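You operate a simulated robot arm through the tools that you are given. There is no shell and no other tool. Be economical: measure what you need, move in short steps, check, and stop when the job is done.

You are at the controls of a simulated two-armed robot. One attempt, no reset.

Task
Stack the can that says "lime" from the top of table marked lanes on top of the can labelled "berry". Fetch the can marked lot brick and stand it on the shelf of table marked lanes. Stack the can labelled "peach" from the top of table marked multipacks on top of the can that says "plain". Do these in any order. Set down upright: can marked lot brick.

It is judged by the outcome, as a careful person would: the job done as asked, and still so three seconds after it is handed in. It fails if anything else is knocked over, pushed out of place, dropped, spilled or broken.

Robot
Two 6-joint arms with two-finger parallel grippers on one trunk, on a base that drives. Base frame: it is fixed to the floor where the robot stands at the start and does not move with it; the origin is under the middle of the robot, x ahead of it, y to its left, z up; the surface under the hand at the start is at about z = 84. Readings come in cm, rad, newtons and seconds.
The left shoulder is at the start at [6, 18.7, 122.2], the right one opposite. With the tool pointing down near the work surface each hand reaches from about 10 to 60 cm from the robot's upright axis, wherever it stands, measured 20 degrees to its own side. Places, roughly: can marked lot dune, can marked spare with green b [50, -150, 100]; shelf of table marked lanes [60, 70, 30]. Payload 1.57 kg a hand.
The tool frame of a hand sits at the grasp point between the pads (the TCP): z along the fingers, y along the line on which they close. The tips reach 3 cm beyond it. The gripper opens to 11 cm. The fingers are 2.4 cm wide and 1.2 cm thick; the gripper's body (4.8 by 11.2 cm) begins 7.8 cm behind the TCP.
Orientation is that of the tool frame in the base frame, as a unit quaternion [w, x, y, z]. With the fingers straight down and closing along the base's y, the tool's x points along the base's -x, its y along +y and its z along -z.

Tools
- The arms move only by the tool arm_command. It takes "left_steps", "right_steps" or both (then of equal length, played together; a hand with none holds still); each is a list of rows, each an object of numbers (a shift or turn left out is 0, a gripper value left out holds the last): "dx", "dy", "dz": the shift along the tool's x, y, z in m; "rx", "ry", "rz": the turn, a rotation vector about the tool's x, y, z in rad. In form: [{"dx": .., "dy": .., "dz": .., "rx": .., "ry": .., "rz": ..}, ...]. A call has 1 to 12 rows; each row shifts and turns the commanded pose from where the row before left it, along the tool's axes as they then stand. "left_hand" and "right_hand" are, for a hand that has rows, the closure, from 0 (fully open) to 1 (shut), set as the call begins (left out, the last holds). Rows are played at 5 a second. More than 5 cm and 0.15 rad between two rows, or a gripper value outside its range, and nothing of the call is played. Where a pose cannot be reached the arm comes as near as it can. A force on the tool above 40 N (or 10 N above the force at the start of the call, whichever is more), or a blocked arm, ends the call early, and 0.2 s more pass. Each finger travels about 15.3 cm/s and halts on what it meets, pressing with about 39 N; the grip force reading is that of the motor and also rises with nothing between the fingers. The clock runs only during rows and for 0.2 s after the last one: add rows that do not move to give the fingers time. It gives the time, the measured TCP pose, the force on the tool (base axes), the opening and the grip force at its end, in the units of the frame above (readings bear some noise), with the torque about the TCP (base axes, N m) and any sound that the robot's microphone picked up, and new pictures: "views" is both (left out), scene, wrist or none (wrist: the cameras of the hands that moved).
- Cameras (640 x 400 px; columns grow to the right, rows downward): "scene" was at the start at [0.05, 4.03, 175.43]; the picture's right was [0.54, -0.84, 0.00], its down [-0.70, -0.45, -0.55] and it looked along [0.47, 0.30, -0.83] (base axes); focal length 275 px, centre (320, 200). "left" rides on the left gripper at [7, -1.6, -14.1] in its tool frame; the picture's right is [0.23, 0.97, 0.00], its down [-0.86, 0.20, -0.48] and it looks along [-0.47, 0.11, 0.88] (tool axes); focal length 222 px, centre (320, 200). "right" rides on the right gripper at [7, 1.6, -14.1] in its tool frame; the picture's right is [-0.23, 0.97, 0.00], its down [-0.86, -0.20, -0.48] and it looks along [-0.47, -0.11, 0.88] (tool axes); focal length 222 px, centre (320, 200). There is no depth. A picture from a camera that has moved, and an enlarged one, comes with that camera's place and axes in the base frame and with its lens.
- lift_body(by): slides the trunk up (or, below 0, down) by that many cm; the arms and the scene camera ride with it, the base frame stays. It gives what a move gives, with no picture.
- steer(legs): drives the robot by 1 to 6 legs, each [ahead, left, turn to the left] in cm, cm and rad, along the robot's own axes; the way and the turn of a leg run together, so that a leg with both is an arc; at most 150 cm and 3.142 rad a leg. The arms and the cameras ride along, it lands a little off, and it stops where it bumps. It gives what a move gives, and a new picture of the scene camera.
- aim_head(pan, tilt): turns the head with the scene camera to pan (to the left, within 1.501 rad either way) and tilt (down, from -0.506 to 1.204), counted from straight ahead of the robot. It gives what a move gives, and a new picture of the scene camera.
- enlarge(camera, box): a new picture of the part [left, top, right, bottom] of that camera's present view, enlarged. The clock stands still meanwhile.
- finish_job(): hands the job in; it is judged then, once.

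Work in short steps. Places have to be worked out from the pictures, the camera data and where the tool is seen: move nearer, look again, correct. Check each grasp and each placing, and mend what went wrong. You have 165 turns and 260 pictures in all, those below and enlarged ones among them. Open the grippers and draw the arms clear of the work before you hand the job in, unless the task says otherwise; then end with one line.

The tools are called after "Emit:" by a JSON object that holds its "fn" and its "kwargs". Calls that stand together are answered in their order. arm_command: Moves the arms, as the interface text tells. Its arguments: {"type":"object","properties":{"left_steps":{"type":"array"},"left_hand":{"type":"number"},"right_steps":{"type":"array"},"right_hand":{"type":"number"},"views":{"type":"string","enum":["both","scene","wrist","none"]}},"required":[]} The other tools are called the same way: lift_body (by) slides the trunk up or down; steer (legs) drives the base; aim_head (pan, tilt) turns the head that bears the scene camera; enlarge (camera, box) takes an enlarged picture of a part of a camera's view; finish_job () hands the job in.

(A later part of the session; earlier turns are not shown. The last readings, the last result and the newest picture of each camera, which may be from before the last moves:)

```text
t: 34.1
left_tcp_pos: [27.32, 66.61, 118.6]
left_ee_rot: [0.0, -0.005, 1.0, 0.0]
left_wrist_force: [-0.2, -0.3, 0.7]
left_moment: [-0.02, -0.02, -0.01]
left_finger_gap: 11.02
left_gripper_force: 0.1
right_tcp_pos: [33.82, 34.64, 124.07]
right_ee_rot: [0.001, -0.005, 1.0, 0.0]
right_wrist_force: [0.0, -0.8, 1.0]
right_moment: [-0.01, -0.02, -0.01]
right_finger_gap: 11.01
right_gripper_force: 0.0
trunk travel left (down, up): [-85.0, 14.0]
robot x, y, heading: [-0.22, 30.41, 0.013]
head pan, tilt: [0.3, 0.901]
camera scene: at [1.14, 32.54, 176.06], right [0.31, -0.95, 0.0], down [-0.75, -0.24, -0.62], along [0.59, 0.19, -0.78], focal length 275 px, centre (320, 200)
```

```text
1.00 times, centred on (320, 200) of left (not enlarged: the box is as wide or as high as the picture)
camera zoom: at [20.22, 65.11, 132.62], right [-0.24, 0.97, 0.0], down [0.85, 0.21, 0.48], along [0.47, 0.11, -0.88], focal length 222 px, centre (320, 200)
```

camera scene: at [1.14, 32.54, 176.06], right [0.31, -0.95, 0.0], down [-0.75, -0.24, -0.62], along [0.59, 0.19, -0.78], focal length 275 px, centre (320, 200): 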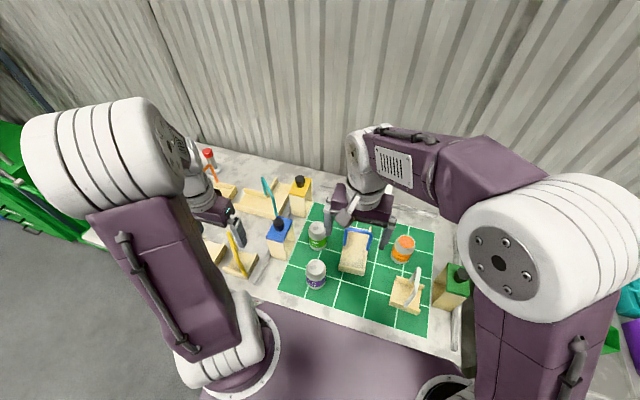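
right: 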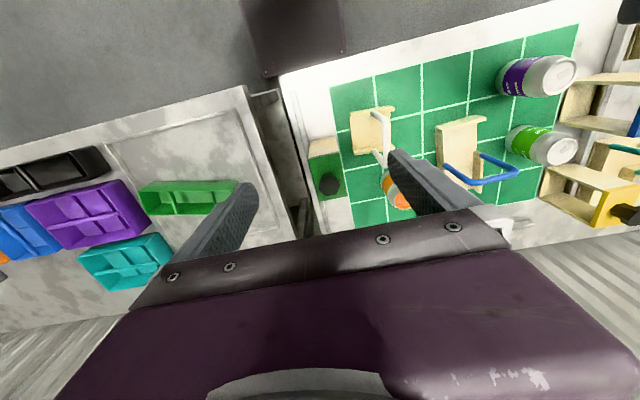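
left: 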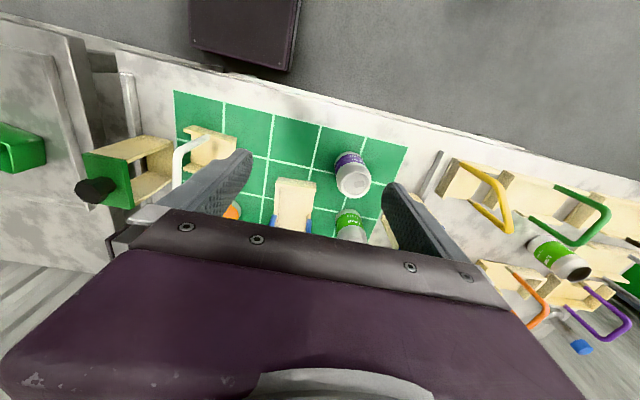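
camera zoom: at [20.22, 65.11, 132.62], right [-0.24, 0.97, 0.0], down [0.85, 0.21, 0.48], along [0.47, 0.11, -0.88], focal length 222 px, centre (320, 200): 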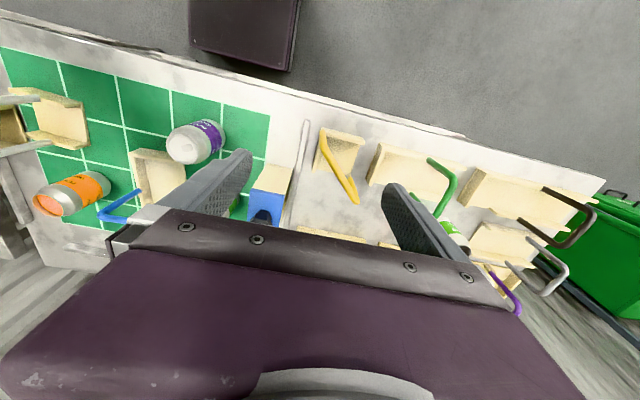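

Working from the picture, berry is at about [36, 45.2] and lime stock at about [50.2, 49.2], with tops near z = 96. I'll move the right hand aside and the left hand over the lime.

Emit:
{"fn": "arm_command", "kwargs": {"left_steps": [{"dx": -0.038, "dy": -0.0295}, {"dx": -0.038, "dy": -0.0295}, {"dx": -0.038, "dy": -0.0295}, {"dx": -0.038, "dy": -0.0295}, {"dx": -0.038, "dy": -0.0295}, {"dx": -0.038, "dy": -0.0295}, {}], "right_steps": [{"dy": -0.03}, {"dy": -0.03}, {"dy": -0.03}, {"dy": -0.03}, {"dy": -0.03}, {}, {}], "left_hand": 0.2, "views": "both"}}

```text
t: 35.7
left_tcp_pos: [50.67, 49.12, 118.64]
left_ee_rot: [0.0, -0.005, 1.0, 0.0]
left_wrist_force: [-0.4, -0.3, 0.1]
left_moment: [0.0, -0.02, 0.01]
left_finger_gap: 8.82
left_gripper_force: 0.1
right_tcp_pos: [34.39, 19.63, 124.04]
right_ee_rot: [0.0, -0.005, 1.0, 0.0]
right_wrist_force: [-0.4, 0.0, -0.3]
right_moment: [-0.05, -0.01, -0.03]
right_finger_gap: 11.0
right_gripper_force: 0.0
trunk travel left (down, up): [-85.0, 14.0]
robot x, y, heading: [0.38, 29.89, 0.008]
head pan, tilt: [0.3, 0.901]
camera scene: at [1.3, 32.64, 176.05], right [0.31, -0.95, 0.0], down [-0.75, -0.24, -0.62], along [0.59, 0.19, -0.78], focal length 275 px, centre (320, 200)
camera right: at [27.45, 21.31, 138.05], right [0.22, 0.98, 0.0], down [0.86, -0.19, 0.48], along [0.47, -0.1, -0.88], focal length 222 px, centre (320, 200)
camera left: at [43.52, 47.52, 132.67], right [-0.24, 0.97, 0.0], down [0.85, 0.21, 0.48], along [0.46, 0.11, -0.88], focal length 222 px, centre (320, 200)
```

scene: 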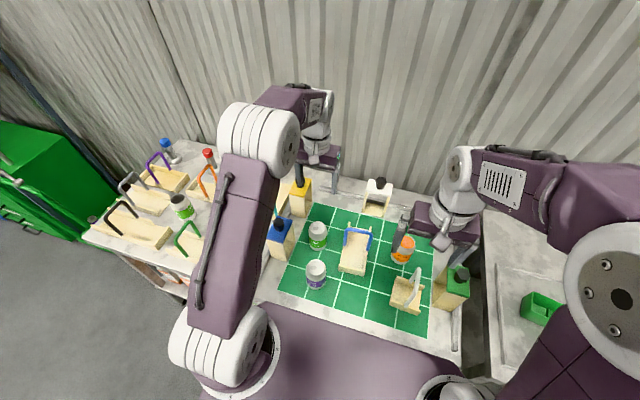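
right: 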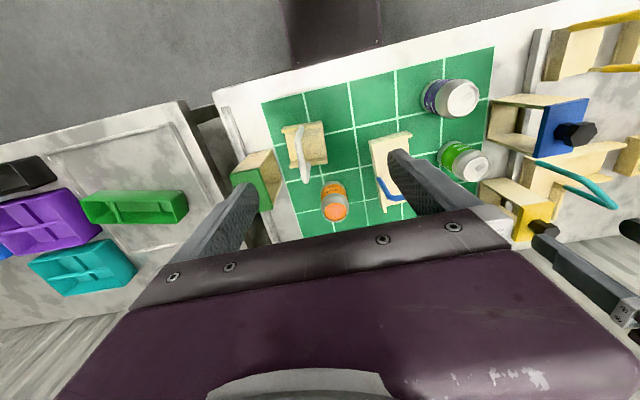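
left: 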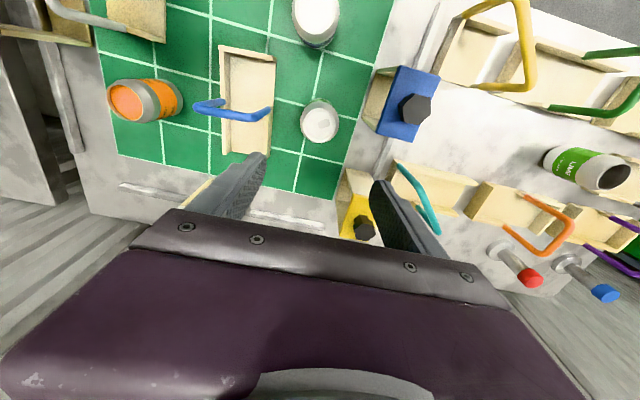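

Emit:
{"fn": "enlarge", "kwargs": {"camera": "left", "box": [250, 0, 410, 160]}}

```text
2.50 times, centred on (330, 80) of left
camera zoom: at [43.52, 47.52, 132.67], right [-0.24, 0.97, 0.0], down [0.85, 0.21, 0.48], along [0.46, 0.11, -0.88], focal length 555 px, centre (295, 500)
```

zoom: 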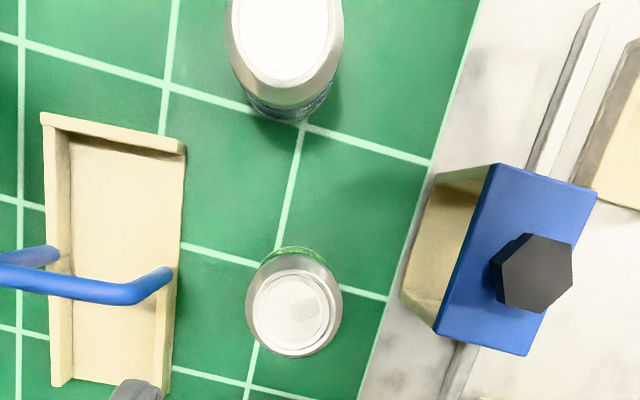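

Wrist view gives the lime top at [49.7, 48.7] and the berry at [36.4, 45.1]. I correct slightly, go down to z≈91 and close.

Emit:
{"fn": "arm_command", "kwargs": {"left_steps": [{"dx": 0.009, "dy": -0.004}, {"dz": 0.046}, {"dz": 0.046}, {"dz": 0.046}, {"dz": 0.046}, {"dz": 0.046}, {}], "views": "both"}}

```text
t: 37.3
left_tcp_pos: [49.67, 48.69, 95.5]
left_ee_rot: [0.0, -0.005, 1.0, 0.001]
left_wrist_force: [-0.2, -0.8, 0.9]
left_moment: [0.01, -0.01, 0.02]
left_finger_gap: 8.8
left_gripper_force: 0.0
right_tcp_pos: [34.32, 19.73, 123.95]
right_ee_rot: [0.0, -0.004, 1.0, 0.001]
right_wrist_force: [0.0, 0.0, -0.7]
right_moment: [-0.02, -0.02, -0.01]
right_finger_gap: 11.0
right_gripper_force: 0.0
trunk travel left (down, up): [-85.0, 14.0]
robot x, y, heading: [-0.15, 29.82, 0.008]
head pan, tilt: [0.3, 0.901]
camera scene: at [1.29, 32.52, 176.06], right [0.31, -0.95, 0.0], down [-0.75, -0.24, -0.62], along [0.59, 0.19, -0.78], focal length 275 px, centre (320, 200)
camera left: at [42.6, 47.1, 109.5], right [-0.24, 0.97, 0.0], down [0.85, 0.21, 0.48], along [0.47, 0.11, -0.88], focal length 222 px, centre (320, 200)
```

scene: 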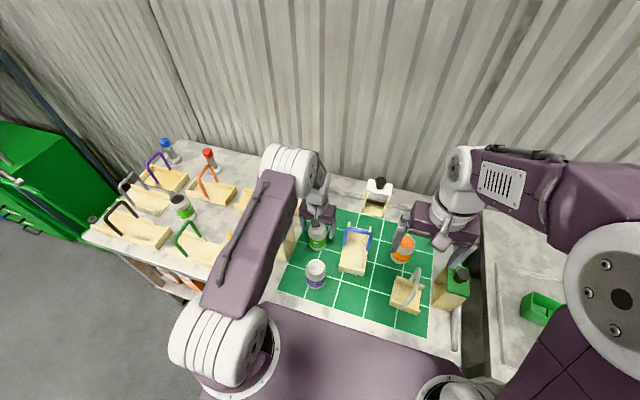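
left: 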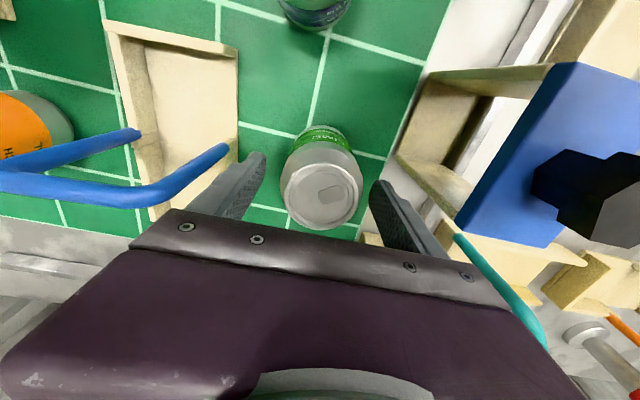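

The can sits between the fingers and is centred. I go down the last 4.5 cm and close.

Emit:
{"fn": "arm_command", "kwargs": {"left_steps": [{"dz": 0.023}, {"dz": 0.022}, {}], "views": "none"}}

Emit:
{"fn": "arm_command", "kwargs": {"left_steps": [{}, {}, {}, {}], "left_hand": 1, "views": "wrist"}}

```text
t: 38.1
left_tcp_pos: [49.45, 48.67, 90.92]
left_ee_rot: [0.0, -0.005, 1.0, 0.001]
left_wrist_force: [0.3, 0.6, 0.1]
left_moment: [0.0, -0.02, 0.02]
left_finger_gap: 8.82
left_gripper_force: 0.0
right_tcp_pos: [34.34, 19.55, 124.03]
right_ee_rot: [0.001, -0.004, 1.0, 0.0]
right_wrist_force: [0.7, 0.5, -0.3]
right_moment: [0.03, 0.03, -0.01]
right_finger_gap: 10.99
right_gripper_force: 0.1
trunk travel left (down, up): [-85.0, 14.0]
robot x, y, heading: [-0.02, 30.38, 0.011]
head pan, tilt: [0.3, 0.901]
```

```text
t: 39.1
left_tcp_pos: [49.54, 48.69, 91.03]
left_ee_rot: [0.0, -0.006, 1.0, 0.0]
left_wrist_force: [0.5, -0.5, 1.0]
left_moment: [-0.1, -0.05, -0.01]
left_finger_gap: 6.47
left_gripper_force: 39.3
right_tcp_pos: [34.36, 19.68, 124.02]
right_ee_rot: [0.0, -0.005, 1.0, 0.0]
right_wrist_force: [0.2, -1.3, -0.3]
right_moment: [0.01, 0.0, 0.02]
right_finger_gap: 10.99
right_gripper_force: 0.1
trunk travel left (down, up): [-85.0, 14.0]
robot x, y, heading: [0.02, 29.77, 0.011]
head pan, tilt: [0.3, 0.901]
camera left: at [42.52, 47.11, 105.06], right [-0.24, 0.97, 0.0], down [0.85, 0.21, 0.48], along [0.46, 0.11, -0.88], focal length 222 px, centre (320, 200)
```

left: 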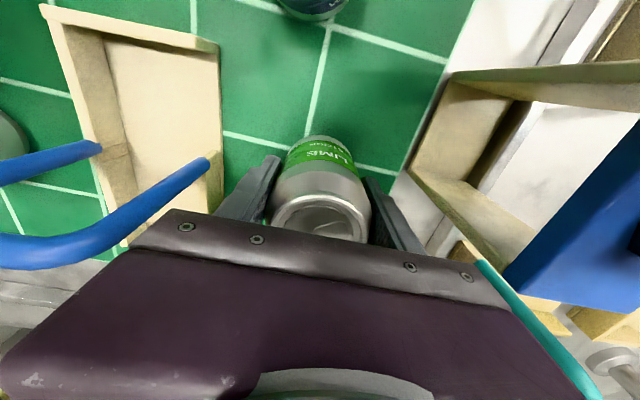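

Grip is firm at 6.47 cm. I lift clear and carry it over the berry can.

Emit:
{"fn": "arm_command", "kwargs": {"left_steps": [{"dz": -0.045}, {"dz": -0.045}, {"dz": -0.045}, {"dz": -0.045}, {"dx": 0.034, "dy": -0.009}, {"dx": 0.034, "dy": -0.009}, {"dx": 0.034, "dy": -0.009}, {"dx": 0.034, "dy": -0.009}, {}, {}], "views": "both"}}

```text
t: 41.3
left_tcp_pos: [35.93, 45.06, 108.94]
left_ee_rot: [-0.001, -0.006, 1.0, 0.0]
left_wrist_force: [-1.0, -0.1, -3.1]
left_moment: [0.04, 0.01, -0.02]
left_finger_gap: 6.45
left_gripper_force: 39.2
right_tcp_pos: [34.49, 19.8, 123.87]
right_ee_rot: [-0.001, -0.006, 1.0, 0.0]
right_wrist_force: [-0.7, -1.2, -0.2]
right_moment: [0.01, 0.0, 0.01]
right_finger_gap: 10.99
right_gripper_force: 0.1
trunk travel left (down, up): [-85.0, 14.0]
robot x, y, heading: [0.23, 30.24, 0.009]
head pan, tilt: [0.3, 0.901]
camera scene: at [1.48, 32.6, 176.05], right [0.31, -0.95, 0.0], down [-0.75, -0.24, -0.62], along [0.59, 0.19, -0.78], focal length 275 px, centre (320, 200)
camera left: at [28.86, 43.48, 122.98], right [-0.24, 0.97, 0.0], down [0.85, 0.21, 0.48], along [0.46, 0.11, -0.88], focal length 222 px, centre (320, 200)
```

scene: 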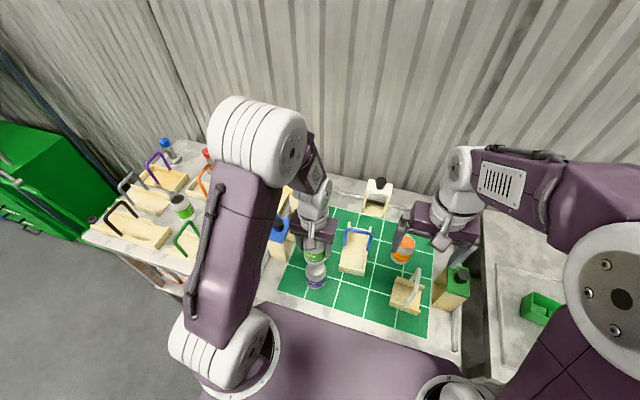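
left: 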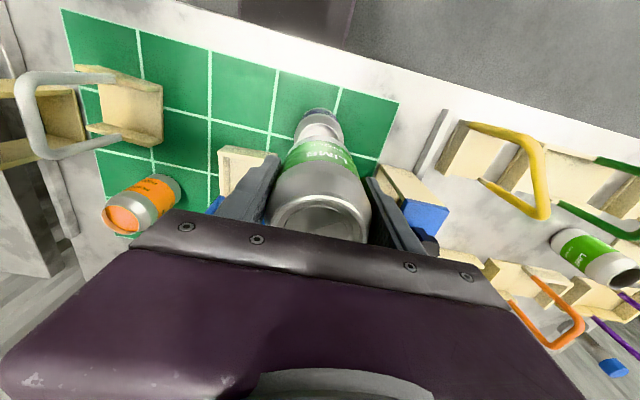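

Emit:
{"fn": "enlarge", "kwargs": {"camera": "left", "box": [240, 80, 400, 250]}}

Emit:
{"fn": "enlarge", "kwargs": {"camera": "scene", "box": [280, 200, 360, 300]}}

Emit:
{"fn": "enlarge", "kwargs": {"camera": "right", "box": [380, 20, 620, 200]}}

```text
2.35 times, centred on (320, 165) of left
camera zoom: at [28.86, 43.48, 122.98], right [-0.24, 0.97, 0.0], down [0.85, 0.21, 0.48], along [0.46, 0.11, -0.88], focal length 523 px, centre (320, 282)
```

zoom: 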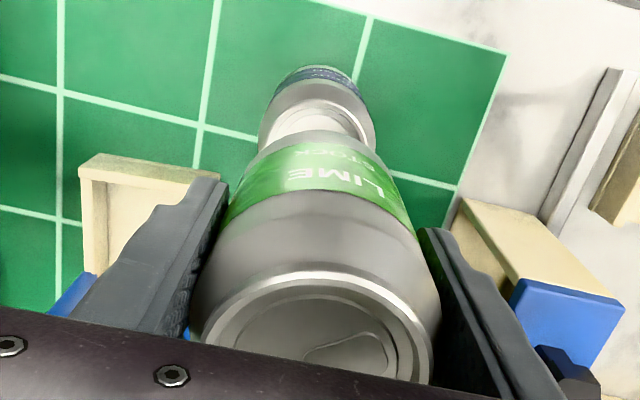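

```text
4.00 times, centred on (320, 250) of scene
camera zoom: at [1.48, 32.6, 176.05], right [0.31, -0.95, 0.0], down [-0.75, -0.24, -0.62], along [0.59, 0.19, -0.78], focal length 1100 px, centre (320, 0)
```

zoom: 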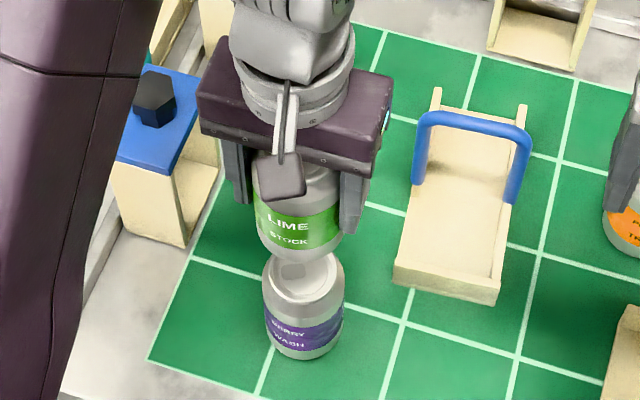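

```text
2.22 times, centred on (500, 110) of right
camera zoom: at [27.59, 21.3, 138.02], right [0.22, 0.98, 0.0], down [0.86, -0.19, 0.48], along [0.47, -0.1, -0.88], focal length 494 px, centre (-80, 400)
```

zoom: 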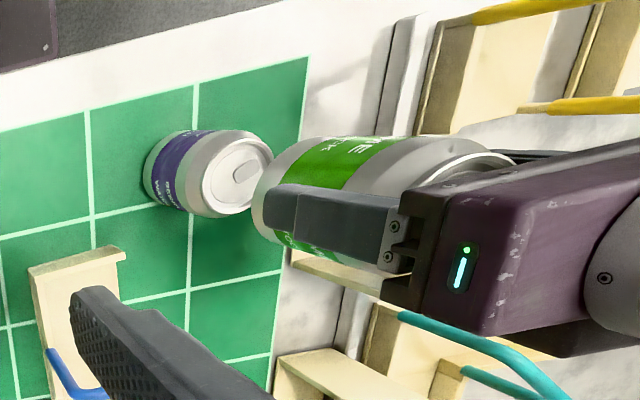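

Alignment agrees within about 2 mm in all three cameras. I lower it carefully.

Emit:
{"fn": "arm_command", "kwargs": {"left_steps": [{"dx": -0.001, "dy": -0.001, "dz": 0.025}, {"dz": 0.02}, {"dz": 0.006}, {}], "views": "none"}}

Emit:
{"fn": "enlarge", "kwargs": {"camera": "right", "box": [380, 20, 620, 200]}}

Emit:
{"fn": "enlarge", "kwargs": {"camera": "scene", "box": [280, 200, 360, 300]}}

```text
t: 42.3
left_tcp_pos: [36.05, 45.01, 103.94]
left_ee_rot: [0.001, -0.006, 1.0, 0.0]
left_wrist_force: [-0.2, -0.7, -3.3]
left_moment: [0.04, 0.02, -0.02]
left_finger_gap: 6.46
left_gripper_force: 38.5
right_tcp_pos: [34.45, 19.62, 124.02]
right_ee_rot: [0.001, -0.006, 1.0, 0.0]
right_wrist_force: [0.0, 1.1, 0.7]
right_moment: [0.0, -0.01, 0.0]
right_finger_gap: 11.0
right_gripper_force: 0.0
trunk travel left (down, up): [-85.0, 14.0]
robot x, y, heading: [-0.23, 30.07, 0.009]
head pan, tilt: [0.3, 0.901]
```

```text
2.22 times, centred on (500, 110) of right
camera zoom: at [27.53, 21.27, 138.03], right [0.22, 0.98, 0.0], down [0.86, -0.19, 0.48], along [0.47, -0.1, -0.88], focal length 494 px, centre (-80, 400)
```

zoom: 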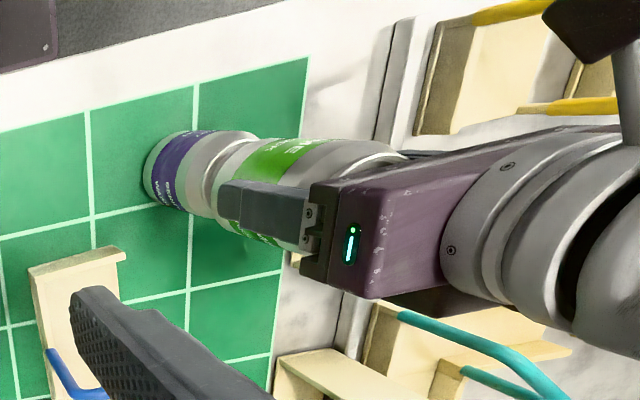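

```text
4.00 times, centred on (320, 250) of scene
camera zoom: at [1.39, 32.56, 176.05], right [0.31, -0.95, 0.0], down [-0.75, -0.24, -0.62], along [0.59, 0.19, -0.78], focal length 1100 px, centre (320, 0)
```

zoom: 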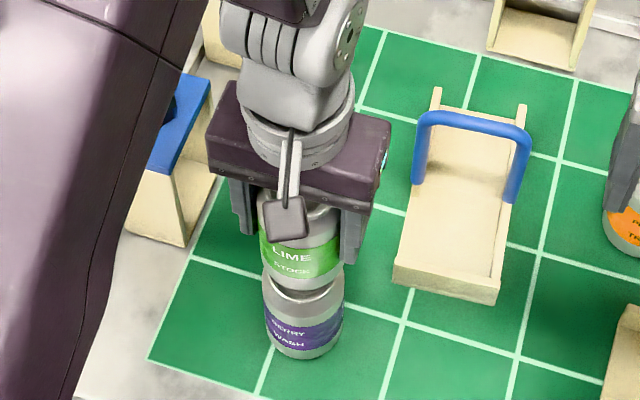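

Emit:
{"fn": "arm_command", "kwargs": {"left_steps": [{"dz": 0.004}, {"dz": 0.004}, {"dz": 0.003}, {"dz": 0.003}, {}], "views": "none"}}

```text
t: 43.5
left_tcp_pos: [35.99, 45.11, 102.42]
left_ee_rot: [0.0, -0.005, 1.0, 0.0]
left_wrist_force: [1.1, -0.8, -3.0]
left_moment: [-0.03, 0.0, -0.01]
left_finger_gap: 6.45
left_gripper_force: 39.2
right_tcp_pos: [34.38, 19.63, 123.9]
right_ee_rot: [0.0, -0.005, 1.0, 0.0]
right_wrist_force: [0.2, 0.1, -0.1]
right_moment: [0.02, -0.01, -0.02]
right_finger_gap: 11.0
right_gripper_force: 0.1
trunk travel left (down, up): [-85.0, 14.0]
robot x, y, heading: [-0.08, 30.37, 0.014]
head pan, tilt: [0.3, 0.901]
```

No contact force yet, so I keep going in 2 mm steps.

Emit:
{"fn": "arm_command", "kwargs": {"left_steps": [{"dz": 0.002}, {"dz": 0.002}, {}], "views": "none"}}

Emit:
{"fn": "enlarge", "kwargs": {"camera": "right", "box": [420, 60, 520, 130]}}

```text
t: 44.3
left_tcp_pos: [35.97, 45.11, 102.42]
left_ee_rot: [0.002, -0.006, 1.0, 0.001]
left_wrist_force: [2.8, 2.5, 32.2]
left_moment: [0.16, -0.27, -0.16]
left_finger_gap: 6.45
left_gripper_force: 38.9
right_tcp_pos: [34.2, 19.54, 124.05]
right_ee_rot: [0.001, -0.005, 1.0, -0.001]
right_wrist_force: [1.0, 0.4, -0.5]
right_moment: [-0.01, -0.02, 0.01]
right_finger_gap: 11.01
right_gripper_force: 0.1
trunk travel left (down, up): [-85.0, 14.0]
robot x, y, heading: [0.43, 29.99, 0.006]
head pan, tilt: [0.3, 0.901]
```

```text
5.71 times, centred on (470, 95) of right
camera zoom: at [27.27, 21.18, 138.1], right [0.22, 0.98, 0.0], down [0.86, -0.19, 0.48], along [0.47, -0.1, -0.88], focal length 1269 px, centre (-537, 800)
```

zoom: 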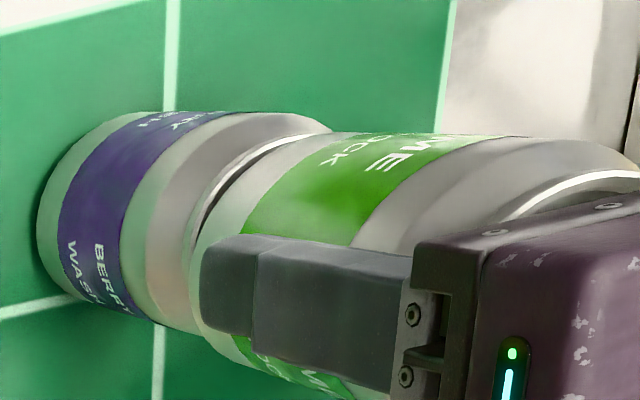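

Contact is made. I ease the press off and open slightly.

Emit:
{"fn": "arm_command", "kwargs": {"left_steps": [{"dz": -0.003}, {}], "views": "none"}}

Emit:
{"fn": "arm_command", "kwargs": {"left_steps": [{}, {}, {}], "left_hand": 0.22, "views": "wrist"}}

Emit:
{"fn": "enlarge", "kwargs": {"camera": "right", "box": [380, 20, 620, 200]}}

```text
t: 44.9
left_tcp_pos: [35.99, 45.07, 102.27]
left_ee_rot: [-0.002, -0.005, 1.0, 0.001]
left_wrist_force: [0.4, -0.3, -1.1]
left_moment: [-0.04, -0.07, -0.01]
left_finger_gap: 6.45
left_gripper_force: 38.8
right_tcp_pos: [34.37, 19.53, 123.93]
right_ee_rot: [0.0, -0.005, 1.0, 0.0]
right_wrist_force: [0.3, -0.5, -0.2]
right_moment: [0.01, -0.02, -0.01]
right_finger_gap: 10.99
right_gripper_force: 0.1
trunk travel left (down, up): [-85.0, 14.0]
robot x, y, heading: [0.15, 29.73, 0.01]
head pan, tilt: [0.3, 0.901]
```

```text
t: 45.7
left_tcp_pos: [36.15, 45.11, 102.39]
left_ee_rot: [0.0, -0.006, 1.0, 0.0]
left_wrist_force: [-0.1, -0.6, -0.1]
left_moment: [-0.01, 0.01, -0.01]
left_finger_gap: 8.56
left_gripper_force: 0.1
right_tcp_pos: [34.38, 19.61, 124.03]
right_ee_rot: [0.0, -0.005, 1.0, 0.0]
right_wrist_force: [-0.7, 0.5, 0.1]
right_moment: [-0.04, 0.0, -0.01]
right_finger_gap: 11.0
right_gripper_force: 0.1
trunk travel left (down, up): [-85.0, 14.0]
robot x, y, heading: [-0.22, 30.11, 0.014]
head pan, tilt: [0.3, 0.901]
camera left: at [29.02, 43.49, 116.45], right [-0.24, 0.97, 0.0], down [0.85, 0.21, 0.48], along [0.46, 0.11, -0.88], focal length 222 px, centre (320, 200)
```

left: 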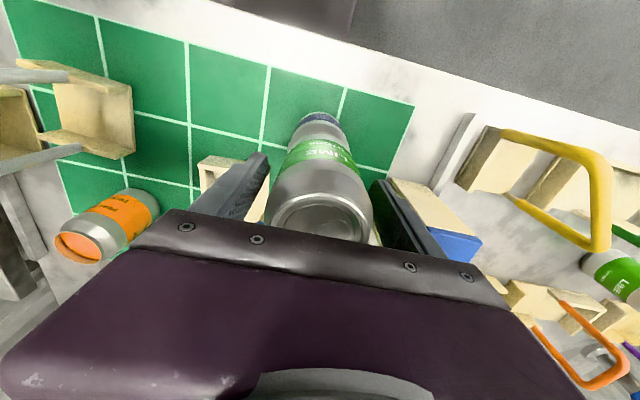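

```text
2.22 times, centred on (500, 110) of right
camera zoom: at [27.5, 21.26, 138.03], right [0.22, 0.98, 0.0], down [0.86, -0.19, 0.48], along [0.47, -0.1, -0.88], focal length 494 px, centre (-80, 400)
```

zoom: 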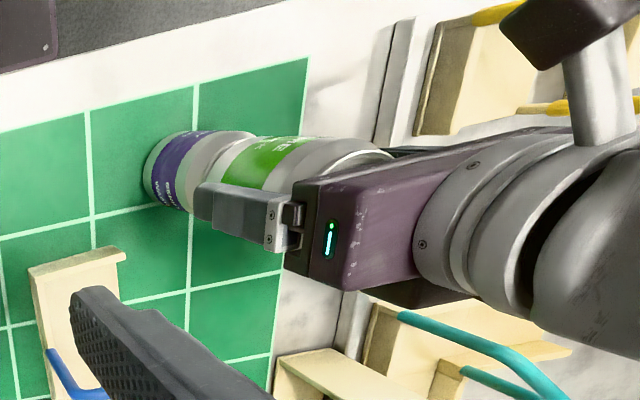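

It stands by itself. I withdraw straight up.

Emit:
{"fn": "arm_command", "kwargs": {"left_steps": [{"dz": -0.03}, {"dz": -0.04}, {"dz": -0.045}, {"dz": -0.045}, {"dz": -0.045}, {}], "left_hand": 0.22, "views": "both"}}

```text
t: 47.1
left_tcp_pos: [35.99, 44.97, 122.88]
left_ee_rot: [-0.001, -0.005, 1.0, 0.0]
left_wrist_force: [0.3, 0.3, -0.5]
left_moment: [-0.03, 0.03, 0.03]
left_finger_gap: 8.57
left_gripper_force: 0.2
right_tcp_pos: [34.41, 19.61, 123.95]
right_ee_rot: [0.0, -0.005, 1.0, 0.0]
right_wrist_force: [0.7, -0.7, 0.1]
right_moment: [0.04, 0.0, 0.04]
right_finger_gap: 11.01
right_gripper_force: 0.1
trunk travel left (down, up): [-85.0, 14.0]
robot x, y, heading: [0.19, 29.99, 0.016]
head pan, tilt: [0.3, 0.901]
camera scene: at [1.41, 32.54, 176.05], right [0.31, -0.95, 0.0], down [-0.75, -0.24, -0.62], along [0.59, 0.19, -0.78], focal length 275 px, centre (320, 200)
camera left: at [29.03, 43.44, 136.9], right [-0.24, 0.97, 0.0], down [0.85, 0.21, 0.48], along [0.46, 0.11, -0.88], focal length 222 px, centre (320, 200)
```

scene: 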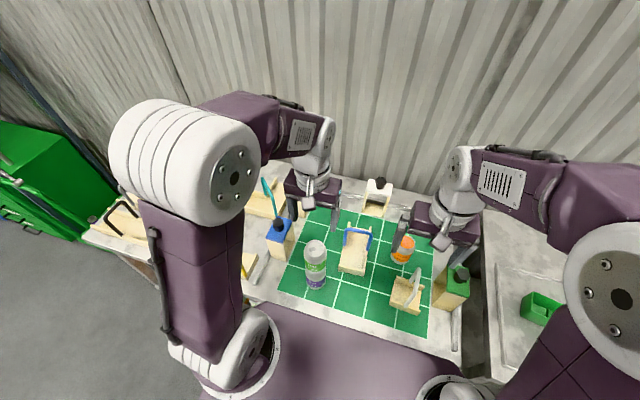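
left: 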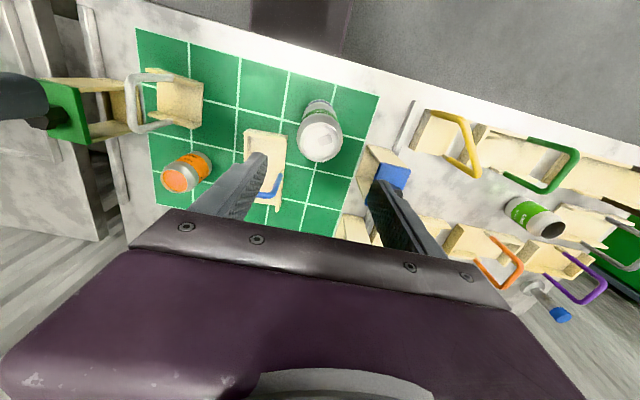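

The stack stands. Next I drive 50 cm left to reach the lot brick can, with the hands staying above everything.

Emit:
{"fn": "steer", "kwargs": {"legs": [[0, 50, -0.012]]}}

Emit:
{"fn": "enlarge", "kwargs": {"camera": "left", "box": [0, 0, 640, 400]}}

```text
t: 50.0
left_tcp_pos: [36.19, 94.23, 122.9]
left_ee_rot: [0.0, 0.002, 1.0, 0.0]
left_wrist_force: [-0.6, -0.1, -0.3]
left_moment: [0.04, 0.04, -0.04]
left_finger_gap: 8.55
left_gripper_force: 0.1
right_tcp_pos: [34.05, 68.9, 123.97]
right_ee_rot: [0.0, 0.003, 1.0, 0.0]
right_wrist_force: [-0.8, -0.2, 0.0]
right_moment: [0.01, 0.0, 0.01]
right_finger_gap: 10.97
right_gripper_force: 0.1
trunk travel left (down, up): [-85.0, 14.0]
robot x, y, heading: [-0.27, 79.93, -0.004]
head pan, tilt: [0.3, 0.901]
camera scene: at [1.26, 82.28, 176.06], right [0.29, -0.96, 0.0], down [-0.75, -0.23, -0.62], along [0.59, 0.18, -0.78], focal length 275 px, centre (320, 200)
```

scene: 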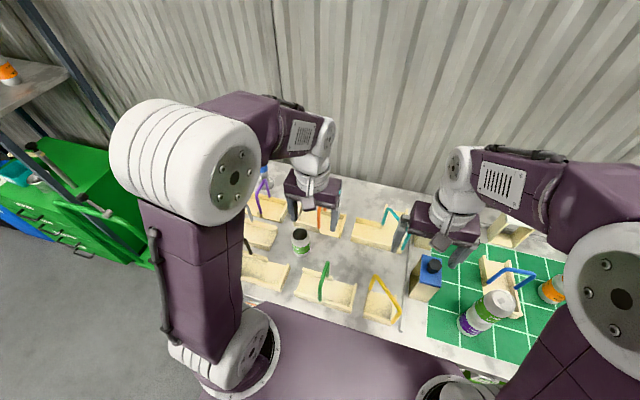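

```text
1.00 times, centred on (320, 200) of left (not enlarged: the box is as wide or as high as the picture)
camera zoom: at [29.08, 92.76, 136.88], right [-0.22, 0.98, 0.0], down [0.86, 0.19, 0.48], along [0.47, 0.11, -0.88], focal length 222 px, centre (320, 200)
```

zoom: 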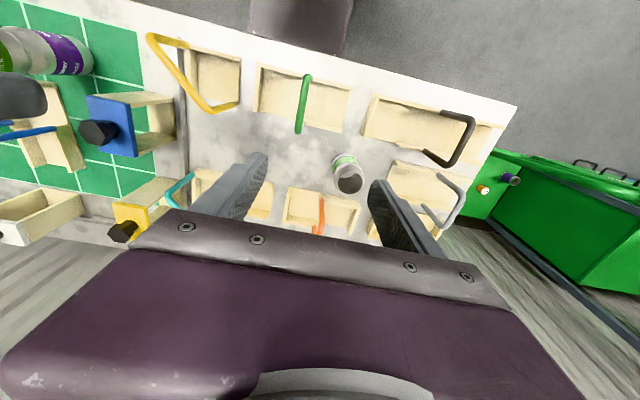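

Emit:
{"fn": "enlarge", "kwargs": {"camera": "left", "box": [230, 50, 480, 250]}}

Emit:
{"fn": "enlarge", "kwargs": {"camera": "scene", "box": [230, 180, 410, 330]}}

```text
2.00 times, centred on (355, 150) of left
camera zoom: at [29.08, 92.76, 136.88], right [-0.22, 0.98, 0.0], down [0.86, 0.19, 0.48], along [0.47, 0.11, -0.88], focal length 444 px, centre (250, 300)
```

zoom: 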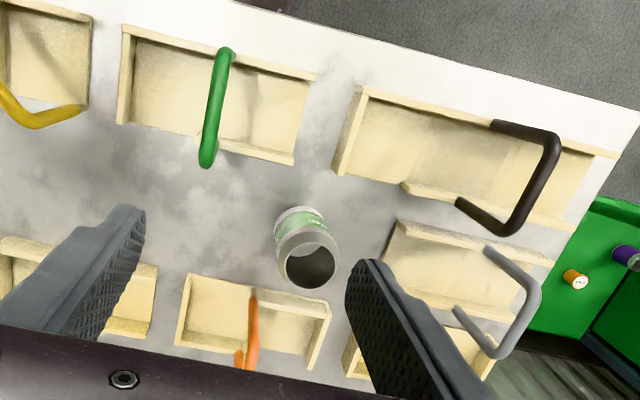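

```text
2.67 times, centred on (320, 255) of scene
camera zoom: at [1.26, 82.28, 176.06], right [0.29, -0.96, 0.0], down [-0.75, -0.23, -0.62], along [0.59, 0.18, -0.78], focal length 733 px, centre (320, 53)
```

zoom: 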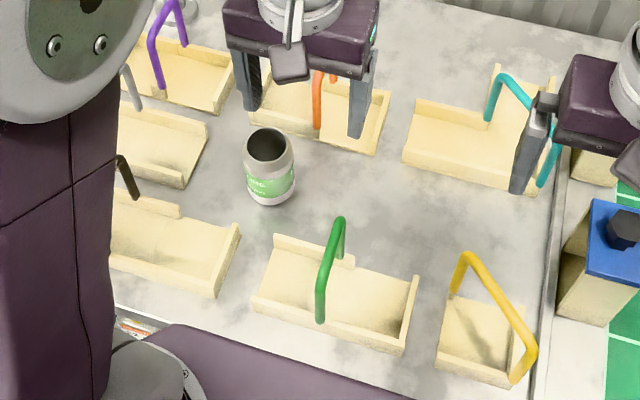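

The brick can is at about [45.3, 102.8] with free space in front between the green and black handles. I'll tilt the hand 45° forward so the same grasp will serve under the tabletop. First I rotate and shift 8.6 cm left.

Emit:
{"fn": "arm_command", "kwargs": {"left_steps": [{"ry": -0.131, "dy": 0.0143}, {"ry": -0.131, "dy": 0.0143}, {"ry": -0.131, "dy": 0.0143}, {"ry": -0.131, "dy": 0.0143}, {"ry": -0.131, "dy": 0.0143}, {"ry": -0.13, "dy": 0.0143}, {}, {}], "left_hand": 0.2, "views": "both"}}

```text
t: 51.8
left_tcp_pos: [39.06, 101.57, 124.69]
left_ee_rot: [0.32, 0.007, 0.947, -0.012]
left_wrist_force: [0.9, 1.0, -0.3]
left_moment: [0.0, 0.01, 0.03]
left_finger_gap: 8.79
left_gripper_force: 0.1
left hand out of reach, approached as far as the arm can: row 4, 5, 6
right_tcp_pos: [34.16, 69.1, 123.93]
right_ee_rot: [0.0, 0.002, 1.0, 0.0]
right_wrist_force: [-0.7, 0.6, 0.9]
right_moment: [-0.03, 0.02, 0.0]
right_finger_gap: 11.02
right_gripper_force: 0.0
trunk travel left (down, up): [-85.0, 14.0]
robot x, y, heading: [0.21, 79.93, -0.005]
head pan, tilt: [0.3, 0.901]
camera scene: at [1.26, 82.47, 176.05], right [0.29, -0.96, 0.0], down [-0.75, -0.23, -0.62], along [0.59, 0.18, -0.78], focal length 275 px, centre (320, 200)
camera left: at [24.83, 100.51, 131.56], right [-0.16, 0.97, -0.16], down [0.39, 0.21, 0.89], along [0.9, 0.08, -0.42], focal length 222 px, centre (320, 200)
```

scene: 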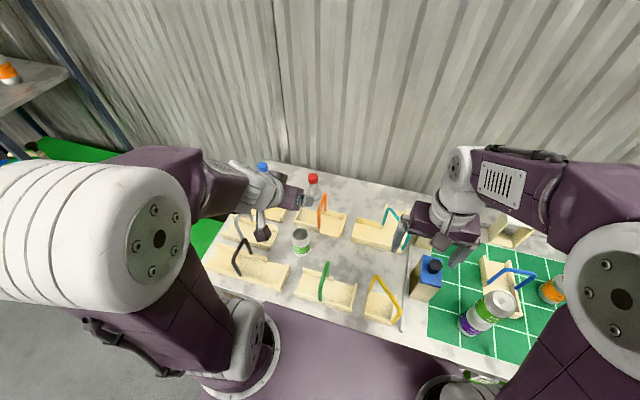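
left: 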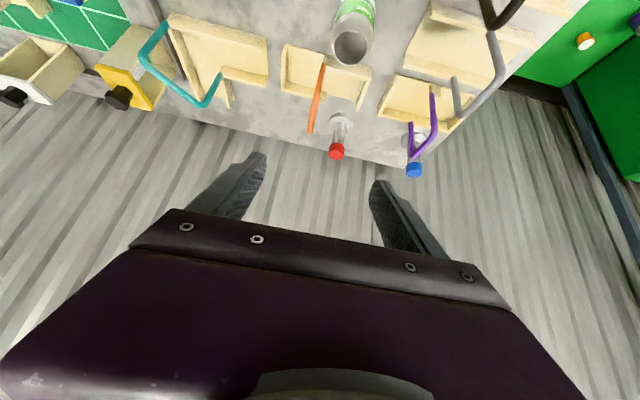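

The tilt brings the wrist too close to the shoulder. I raise the trunk and back the robot off 10 cm for more room.

Emit:
{"fn": "lift_body", "kwargs": {"by": 12}}

Emit:
{"fn": "steer", "kwargs": {"legs": [[-10, 0, 0]]}}

```text
t: 53.3
left_tcp_pos: [39.04, 101.59, 136.65]
left_ee_rot: [0.321, 0.007, 0.947, -0.013]
left_wrist_force: [0.3, 0.1, -0.3]
left_moment: [-0.02, -0.02, -0.02]
left_finger_gap: 8.79
left_gripper_force: 0.1
right_tcp_pos: [34.13, 68.99, 136.0]
right_ee_rot: [0.0, 0.003, 1.0, 0.0]
right_wrist_force: [0.5, -0.7, -0.4]
right_moment: [0.01, 0.0, -0.03]
right_finger_gap: 10.98
right_gripper_force: 0.1
trunk travel left (down, up): [-97.0, 2.0]
robot x, y, heading: [-0.11, 79.94, -0.008]
head pan, tilt: [0.3, 0.901]
```

```text
t: 54.5
left_tcp_pos: [30.07, 101.54, 136.24]
left_ee_rot: [0.315, 0.007, 0.949, -0.013]
left_wrist_force: [1.2, -0.6, -0.4]
left_moment: [-0.02, 0.08, -0.03]
left_finger_gap: 8.81
left_gripper_force: 0.2
right_tcp_pos: [25.09, 69.04, 135.68]
right_ee_rot: [-0.004, 0.003, 1.0, -0.001]
right_wrist_force: [1.7, -1.0, 0.5]
right_moment: [0.0, 0.06, 0.02]
right_finger_gap: 11.0
right_gripper_force: 0.1
trunk travel left (down, up): [-97.0, 2.0]
robot x, y, heading: [-10.28, 80.23, -0.008]
head pan, tilt: [0.3, 0.901]
camera scene: at [-7.4, 82.55, 188.04], right [0.29, -0.96, 0.0], down [-0.75, -0.23, -0.62], along [0.59, 0.18, -0.79], focal length 275 px, centre (320, 200)
```

scene: 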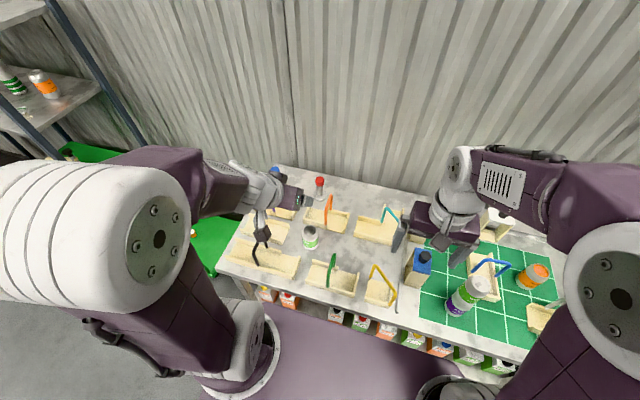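

Emit:
{"fn": "arm_command", "kwargs": {"left_steps": [{"dz": 0.0444, "dx": 0.0208, "dy": 0.0026}, {"dz": 0.0444, "dx": 0.0208, "dy": 0.0026}, {"dz": 0.0444, "dx": 0.0208, "dy": 0.0026}, {"dz": 0.0444, "dx": 0.0208, "dy": 0.0026}, {"dz": 0.0444, "dx": 0.0208, "dy": 0.0026}, {}], "views": "wrist"}}

```text
t: 55.9
left_tcp_pos: [39.16, 101.94, 117.69]
left_ee_rot: [0.313, 0.003, 0.949, -0.027]
left_wrist_force: [0.5, 1.0, -0.8]
left_moment: [0.0, 0.01, 0.02]
left_finger_gap: 8.82
left_gripper_force: 0.1
left hand out of reach, approached as far as the arm can: row 1, 2, 3, 4, 5
right_tcp_pos: [24.21, 69.1, 135.82]
right_ee_rot: [-0.001, 0.003, 1.0, 0.0]
right_wrist_force: [-1.1, 0.8, 0.1]
right_moment: [-0.02, 0.0, -0.04]
right_finger_gap: 11.0
right_gripper_force: 0.0
trunk travel left (down, up): [-97.0, 2.0]
robot x, y, heading: [-10.03, 80.0, -0.011]
head pan, tilt: [0.3, 0.901]
camera left: at [24.99, 101.1, 124.8], right [-0.16, 0.97, -0.18], down [0.41, 0.23, 0.88], along [0.9, 0.07, -0.43], focal length 222 px, centre (320, 200)
```

left: 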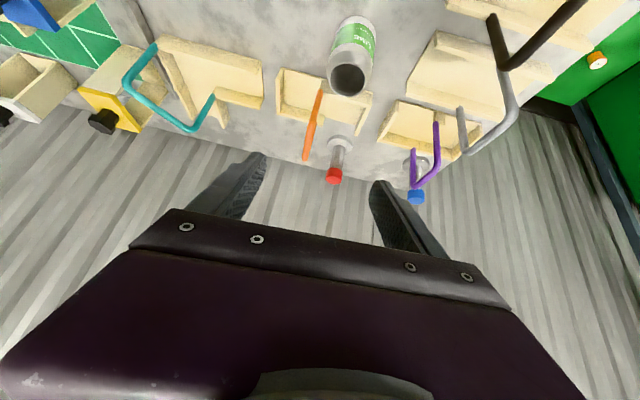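

The wrist cannot reach the full 45°, so I go back to about 30°, which is still enough.

Emit:
{"fn": "arm_command", "kwargs": {"left_steps": [{"ry": 0.13}, {"ry": 0.13}, {}], "views": "none"}}

```text
t: 56.7
left_tcp_pos: [38.69, 101.65, 117.69]
left_ee_rot: [0.211, 0.009, 0.977, -0.019]
left_wrist_force: [-0.4, 0.3, 0.0]
left_moment: [-0.01, -0.01, 0.04]
left_finger_gap: 8.8
left_gripper_force: 0.0
left hand out of reach, approached as far as the arm can: row 2
right_tcp_pos: [24.02, 69.16, 136.03]
right_ee_rot: [0.0, 0.003, 1.0, 0.0]
right_wrist_force: [0.5, -0.2, 0.0]
right_moment: [-0.01, 0.02, 0.01]
right_finger_gap: 10.98
right_gripper_force: 0.2
trunk travel left (down, up): [-97.0, 2.0]
robot x, y, heading: [-9.72, 80.02, -0.005]
head pan, tilt: [0.3, 0.901]
```

Emit:
{"fn": "arm_command", "kwargs": {"left_steps": [{"dz": 0.043, "dx": 0.0195, "dy": 0.004}, {"dz": 0.043, "dx": 0.0195, "dy": 0.004}, {"dz": 0.043, "dx": 0.0195, "dy": 0.004}, {}], "views": "both"}}

```text
t: 57.7
left_tcp_pos: [38.05, 102.63, 103.27]
left_ee_rot: [0.191, 0.006, 0.981, -0.016]
left_wrist_force: [-0.4, 0.4, -0.6]
left_moment: [0.0, -0.01, 0.01]
left_finger_gap: 8.77
left_gripper_force: 0.1
right_tcp_pos: [24.13, 69.18, 136.0]
right_ee_rot: [-0.001, 0.003, 1.0, 0.0]
right_wrist_force: [-0.6, 0.1, 0.4]
right_moment: [-0.01, 0.03, 0.01]
right_finger_gap: 11.0
right_gripper_force: 0.0
trunk travel left (down, up): [-97.0, 2.0]
robot x, y, heading: [-10.29, 80.25, -0.006]
head pan, tilt: [0.3, 0.901]
camera scene: at [-8.69, 82.51, 188.05], right [0.29, -0.96, 0.0], down [-0.75, -0.23, -0.62], along [0.59, 0.18, -0.78], focal length 275 px, centre (320, 200)
camera left: at [26.21, 101.64, 113.73], right [-0.19, 0.97, -0.11], down [0.62, 0.21, 0.76], along [0.76, 0.08, -0.64], focal length 222 px, centre (320, 200)
```

scene: 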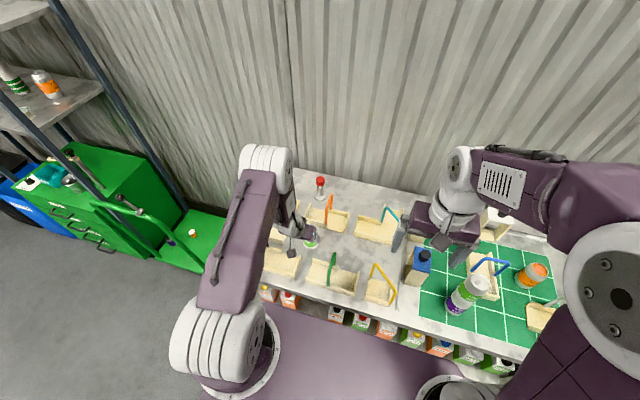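
left: 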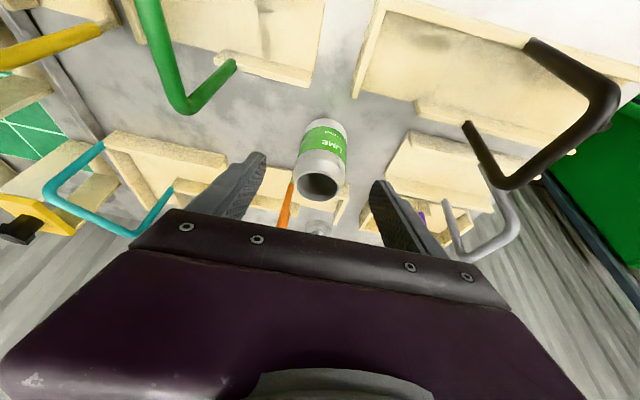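

This pose is reachable, so I add tilt back here.

Emit:
{"fn": "arm_command", "kwargs": {"left_steps": [{"ry": -0.13}, {"ry": -0.13}, {"ry": -0.1}, {}], "views": "wrist"}}

```text
t: 58.7
left_tcp_pos: [45.76, 102.61, 104.46]
left_ee_rot: [0.36, -0.001, 0.932, -0.037]
left_wrist_force: [-0.1, 0.3, -0.3]
left_moment: [0.04, 0.01, -0.02]
left_finger_gap: 8.8
left_gripper_force: 0.0
left hand out of reach, approached as far as the arm can: row 1, 2, 3
right_tcp_pos: [24.19, 69.12, 135.94]
right_ee_rot: [0.001, 0.003, 1.0, 0.0]
right_wrist_force: [-0.1, -0.4, 0.2]
right_moment: [-0.01, 0.03, -0.01]
right_finger_gap: 11.03
right_gripper_force: 0.0
trunk travel left (down, up): [-97.0, 2.0]
robot x, y, heading: [-9.95, 80.1, -0.005]
head pan, tilt: [0.3, 0.901]
camera left: at [30.94, 101.84, 110.18], right [-0.15, 0.96, -0.22], down [0.32, 0.26, 0.91], along [0.94, 0.06, -0.34], focal length 222 px, centre (320, 200)
```

left: 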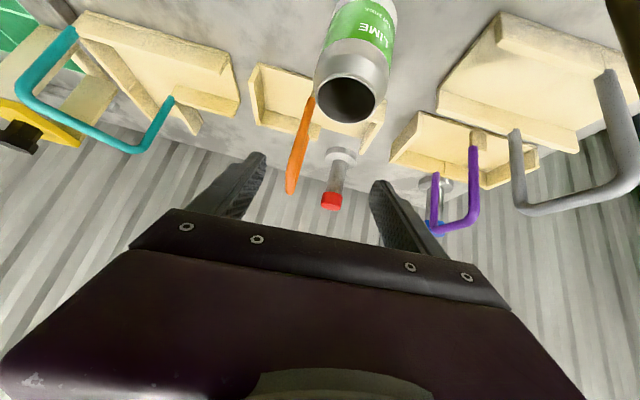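

Emit:
{"fn": "arm_command", "kwargs": {"left_steps": [{"dz": 0.014, "dx": 0.02, "ry": 0.05, "rx": -0.04}, {"dz": 0.014, "dx": 0.02, "ry": 0.05, "rx": -0.04}, {}], "views": "none"}}

```text
t: 59.5
left_tcp_pos: [45.95, 105.18, 99.72]
left_ee_rot: [0.308, -0.013, 0.951, -0.012]
left_wrist_force: [-0.8, 0.9, -0.4]
left_moment: [0.01, 0.01, 0.02]
left_finger_gap: 8.8
left_gripper_force: 0.0
left hand out of reach, approached as far as the arm can: row 1, 2
right_tcp_pos: [24.19, 69.14, 136.0]
right_ee_rot: [0.0, 0.003, 1.0, -0.001]
right_wrist_force: [0.1, -0.6, -0.3]
right_moment: [-0.02, -0.01, 0.02]
right_finger_gap: 11.01
right_gripper_force: 0.0
trunk travel left (down, up): [-97.0, 2.0]
robot x, y, heading: [-10.13, 80.38, -0.01]
head pan, tilt: [0.3, 0.901]
```

I go back to the roughly 22° tilt that reached without trouble, and re-level the roll above the can.

Emit:
{"fn": "arm_command", "kwargs": {"left_steps": [{"ry": 0.12, "rx": -0.015, "rz": 0.015, "dy": -0.012, "dz": -0.01}, {"ry": 0.12, "rx": -0.015, "rz": 0.015, "dy": -0.012, "dz": -0.01}, {}], "views": "wrist"}}

```text
t: 60.3
left_tcp_pos: [44.46, 105.77, 101.5]
left_ee_rot: [0.197, 0.0, 0.98, 0.018]
left_wrist_force: [0.6, 0.3, -0.4]
left_moment: [-0.01, 0.0, 0.03]
left_finger_gap: 8.8
left_gripper_force: 0.0
left hand out of reach, approached as far as the arm can: row 1, 2
right_tcp_pos: [24.09, 69.1, 135.88]
right_ee_rot: [0.0, 0.002, 1.0, 0.0]
right_wrist_force: [0.2, 0.0, 0.4]
right_moment: [-0.01, -0.01, 0.01]
right_finger_gap: 11.01
right_gripper_force: 0.1
trunk travel left (down, up): [-97.0, 2.0]
robot x, y, heading: [-9.94, 79.93, -0.003]
head pan, tilt: [0.3, 0.901]
camera left: at [32.62, 103.81, 111.61], right [-0.22, 0.97, -0.05], down [0.6, 0.18, 0.78], along [0.77, 0.14, -0.63], focal length 222 px, centre (320, 200)
```

left: 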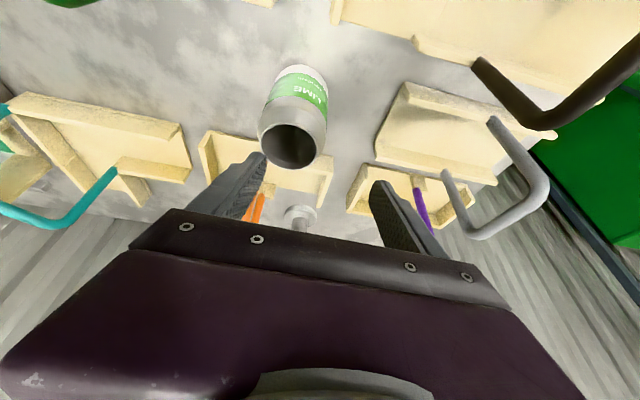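

Reach flags persist, so I look at the arm's posture before going on.

Emit:
{"fn": "aim_head", "kwargs": {"pan": 0.6, "tilt": 0.7}}

```text
t: 61.1
left_tcp_pos: [44.53, 105.72, 101.39]
left_ee_rot: [0.196, 0.0, 0.98, 0.017]
left_wrist_force: [-0.8, 0.0, 0.1]
left_moment: [0.01, -0.01, -0.02]
left_finger_gap: 8.81
left_gripper_force: 0.0
right_tcp_pos: [24.06, 69.14, 135.92]
right_ee_rot: [0.0, 0.002, 1.0, 0.0]
right_wrist_force: [0.1, -0.1, 0.0]
right_moment: [0.04, -0.01, 0.0]
right_finger_gap: 11.01
right_gripper_force: 0.1
trunk travel left (down, up): [-97.0, 2.0]
robot x, y, heading: [-9.89, 79.93, -0.009]
head pan, tilt: [0.6, 0.7]
camera scene: at [-8.86, 85.15, 189.66], right [0.56, -0.83, 0.0], down [-0.53, -0.36, -0.76], along [0.63, 0.43, -0.64], focal length 275 px, centre (320, 200)
```

scene: 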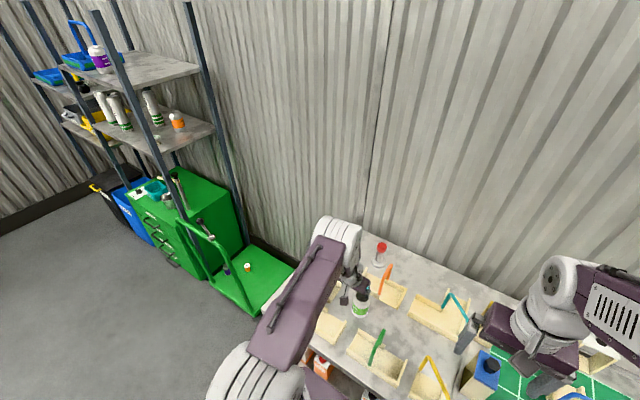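

The elbow seems to be in an awkward fold, probably stuck against a joint limit. I'll return to a clean vertical pose and raise the right hand too, so the trunk can come down.

Emit:
{"fn": "arm_command", "kwargs": {"left_steps": [{"dz": -0.04}, {"dz": -0.04, "ry": 0.1, "rx": 0.012}, {"ry": 0.1, "rx": 0.012}, {"ry": 0.1, "rx": 0.012}, {"ry": 0.097}, {}], "right_steps": [{"dz": -0.04}, {"dz": -0.04}, {"dz": -0.04}, {"dz": -0.04}, {"dz": -0.04}, {}], "views": "scene"}}

```text
t: 62.5
left_tcp_pos: [43.85, 103.11, 107.75]
left_ee_rot: [0.171, 0.006, 0.985, -0.034]
left_wrist_force: [-1.2, 0.1, -0.9]
left_moment: [0.03, -0.02, -0.04]
left_finger_gap: 8.81
left_gripper_force: 0.1
left hand out of reach, approached as far as the arm can: row 2, 3, 4, 5
right_tcp_pos: [24.24, 69.04, 155.79]
right_ee_rot: [-0.001, 0.003, 1.0, 0.0]
right_wrist_force: [0.0, -0.6, -0.1]
right_moment: [-0.01, 0.02, 0.0]
right_finger_gap: 10.99
right_gripper_force: 0.1
trunk travel left (down, up): [-97.0, 2.0]
robot x, y, heading: [-10.09, 80.16, -0.005]
head pan, tilt: [0.6, 0.7]
camera scene: at [-8.81, 85.11, 189.67], right [0.56, -0.83, 0.0], down [-0.53, -0.36, -0.76], along [0.63, 0.43, -0.64], focal length 275 px, centre (320, 200)
```

scene: 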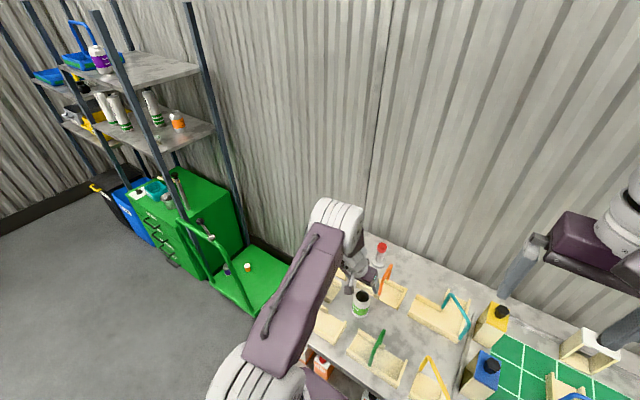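

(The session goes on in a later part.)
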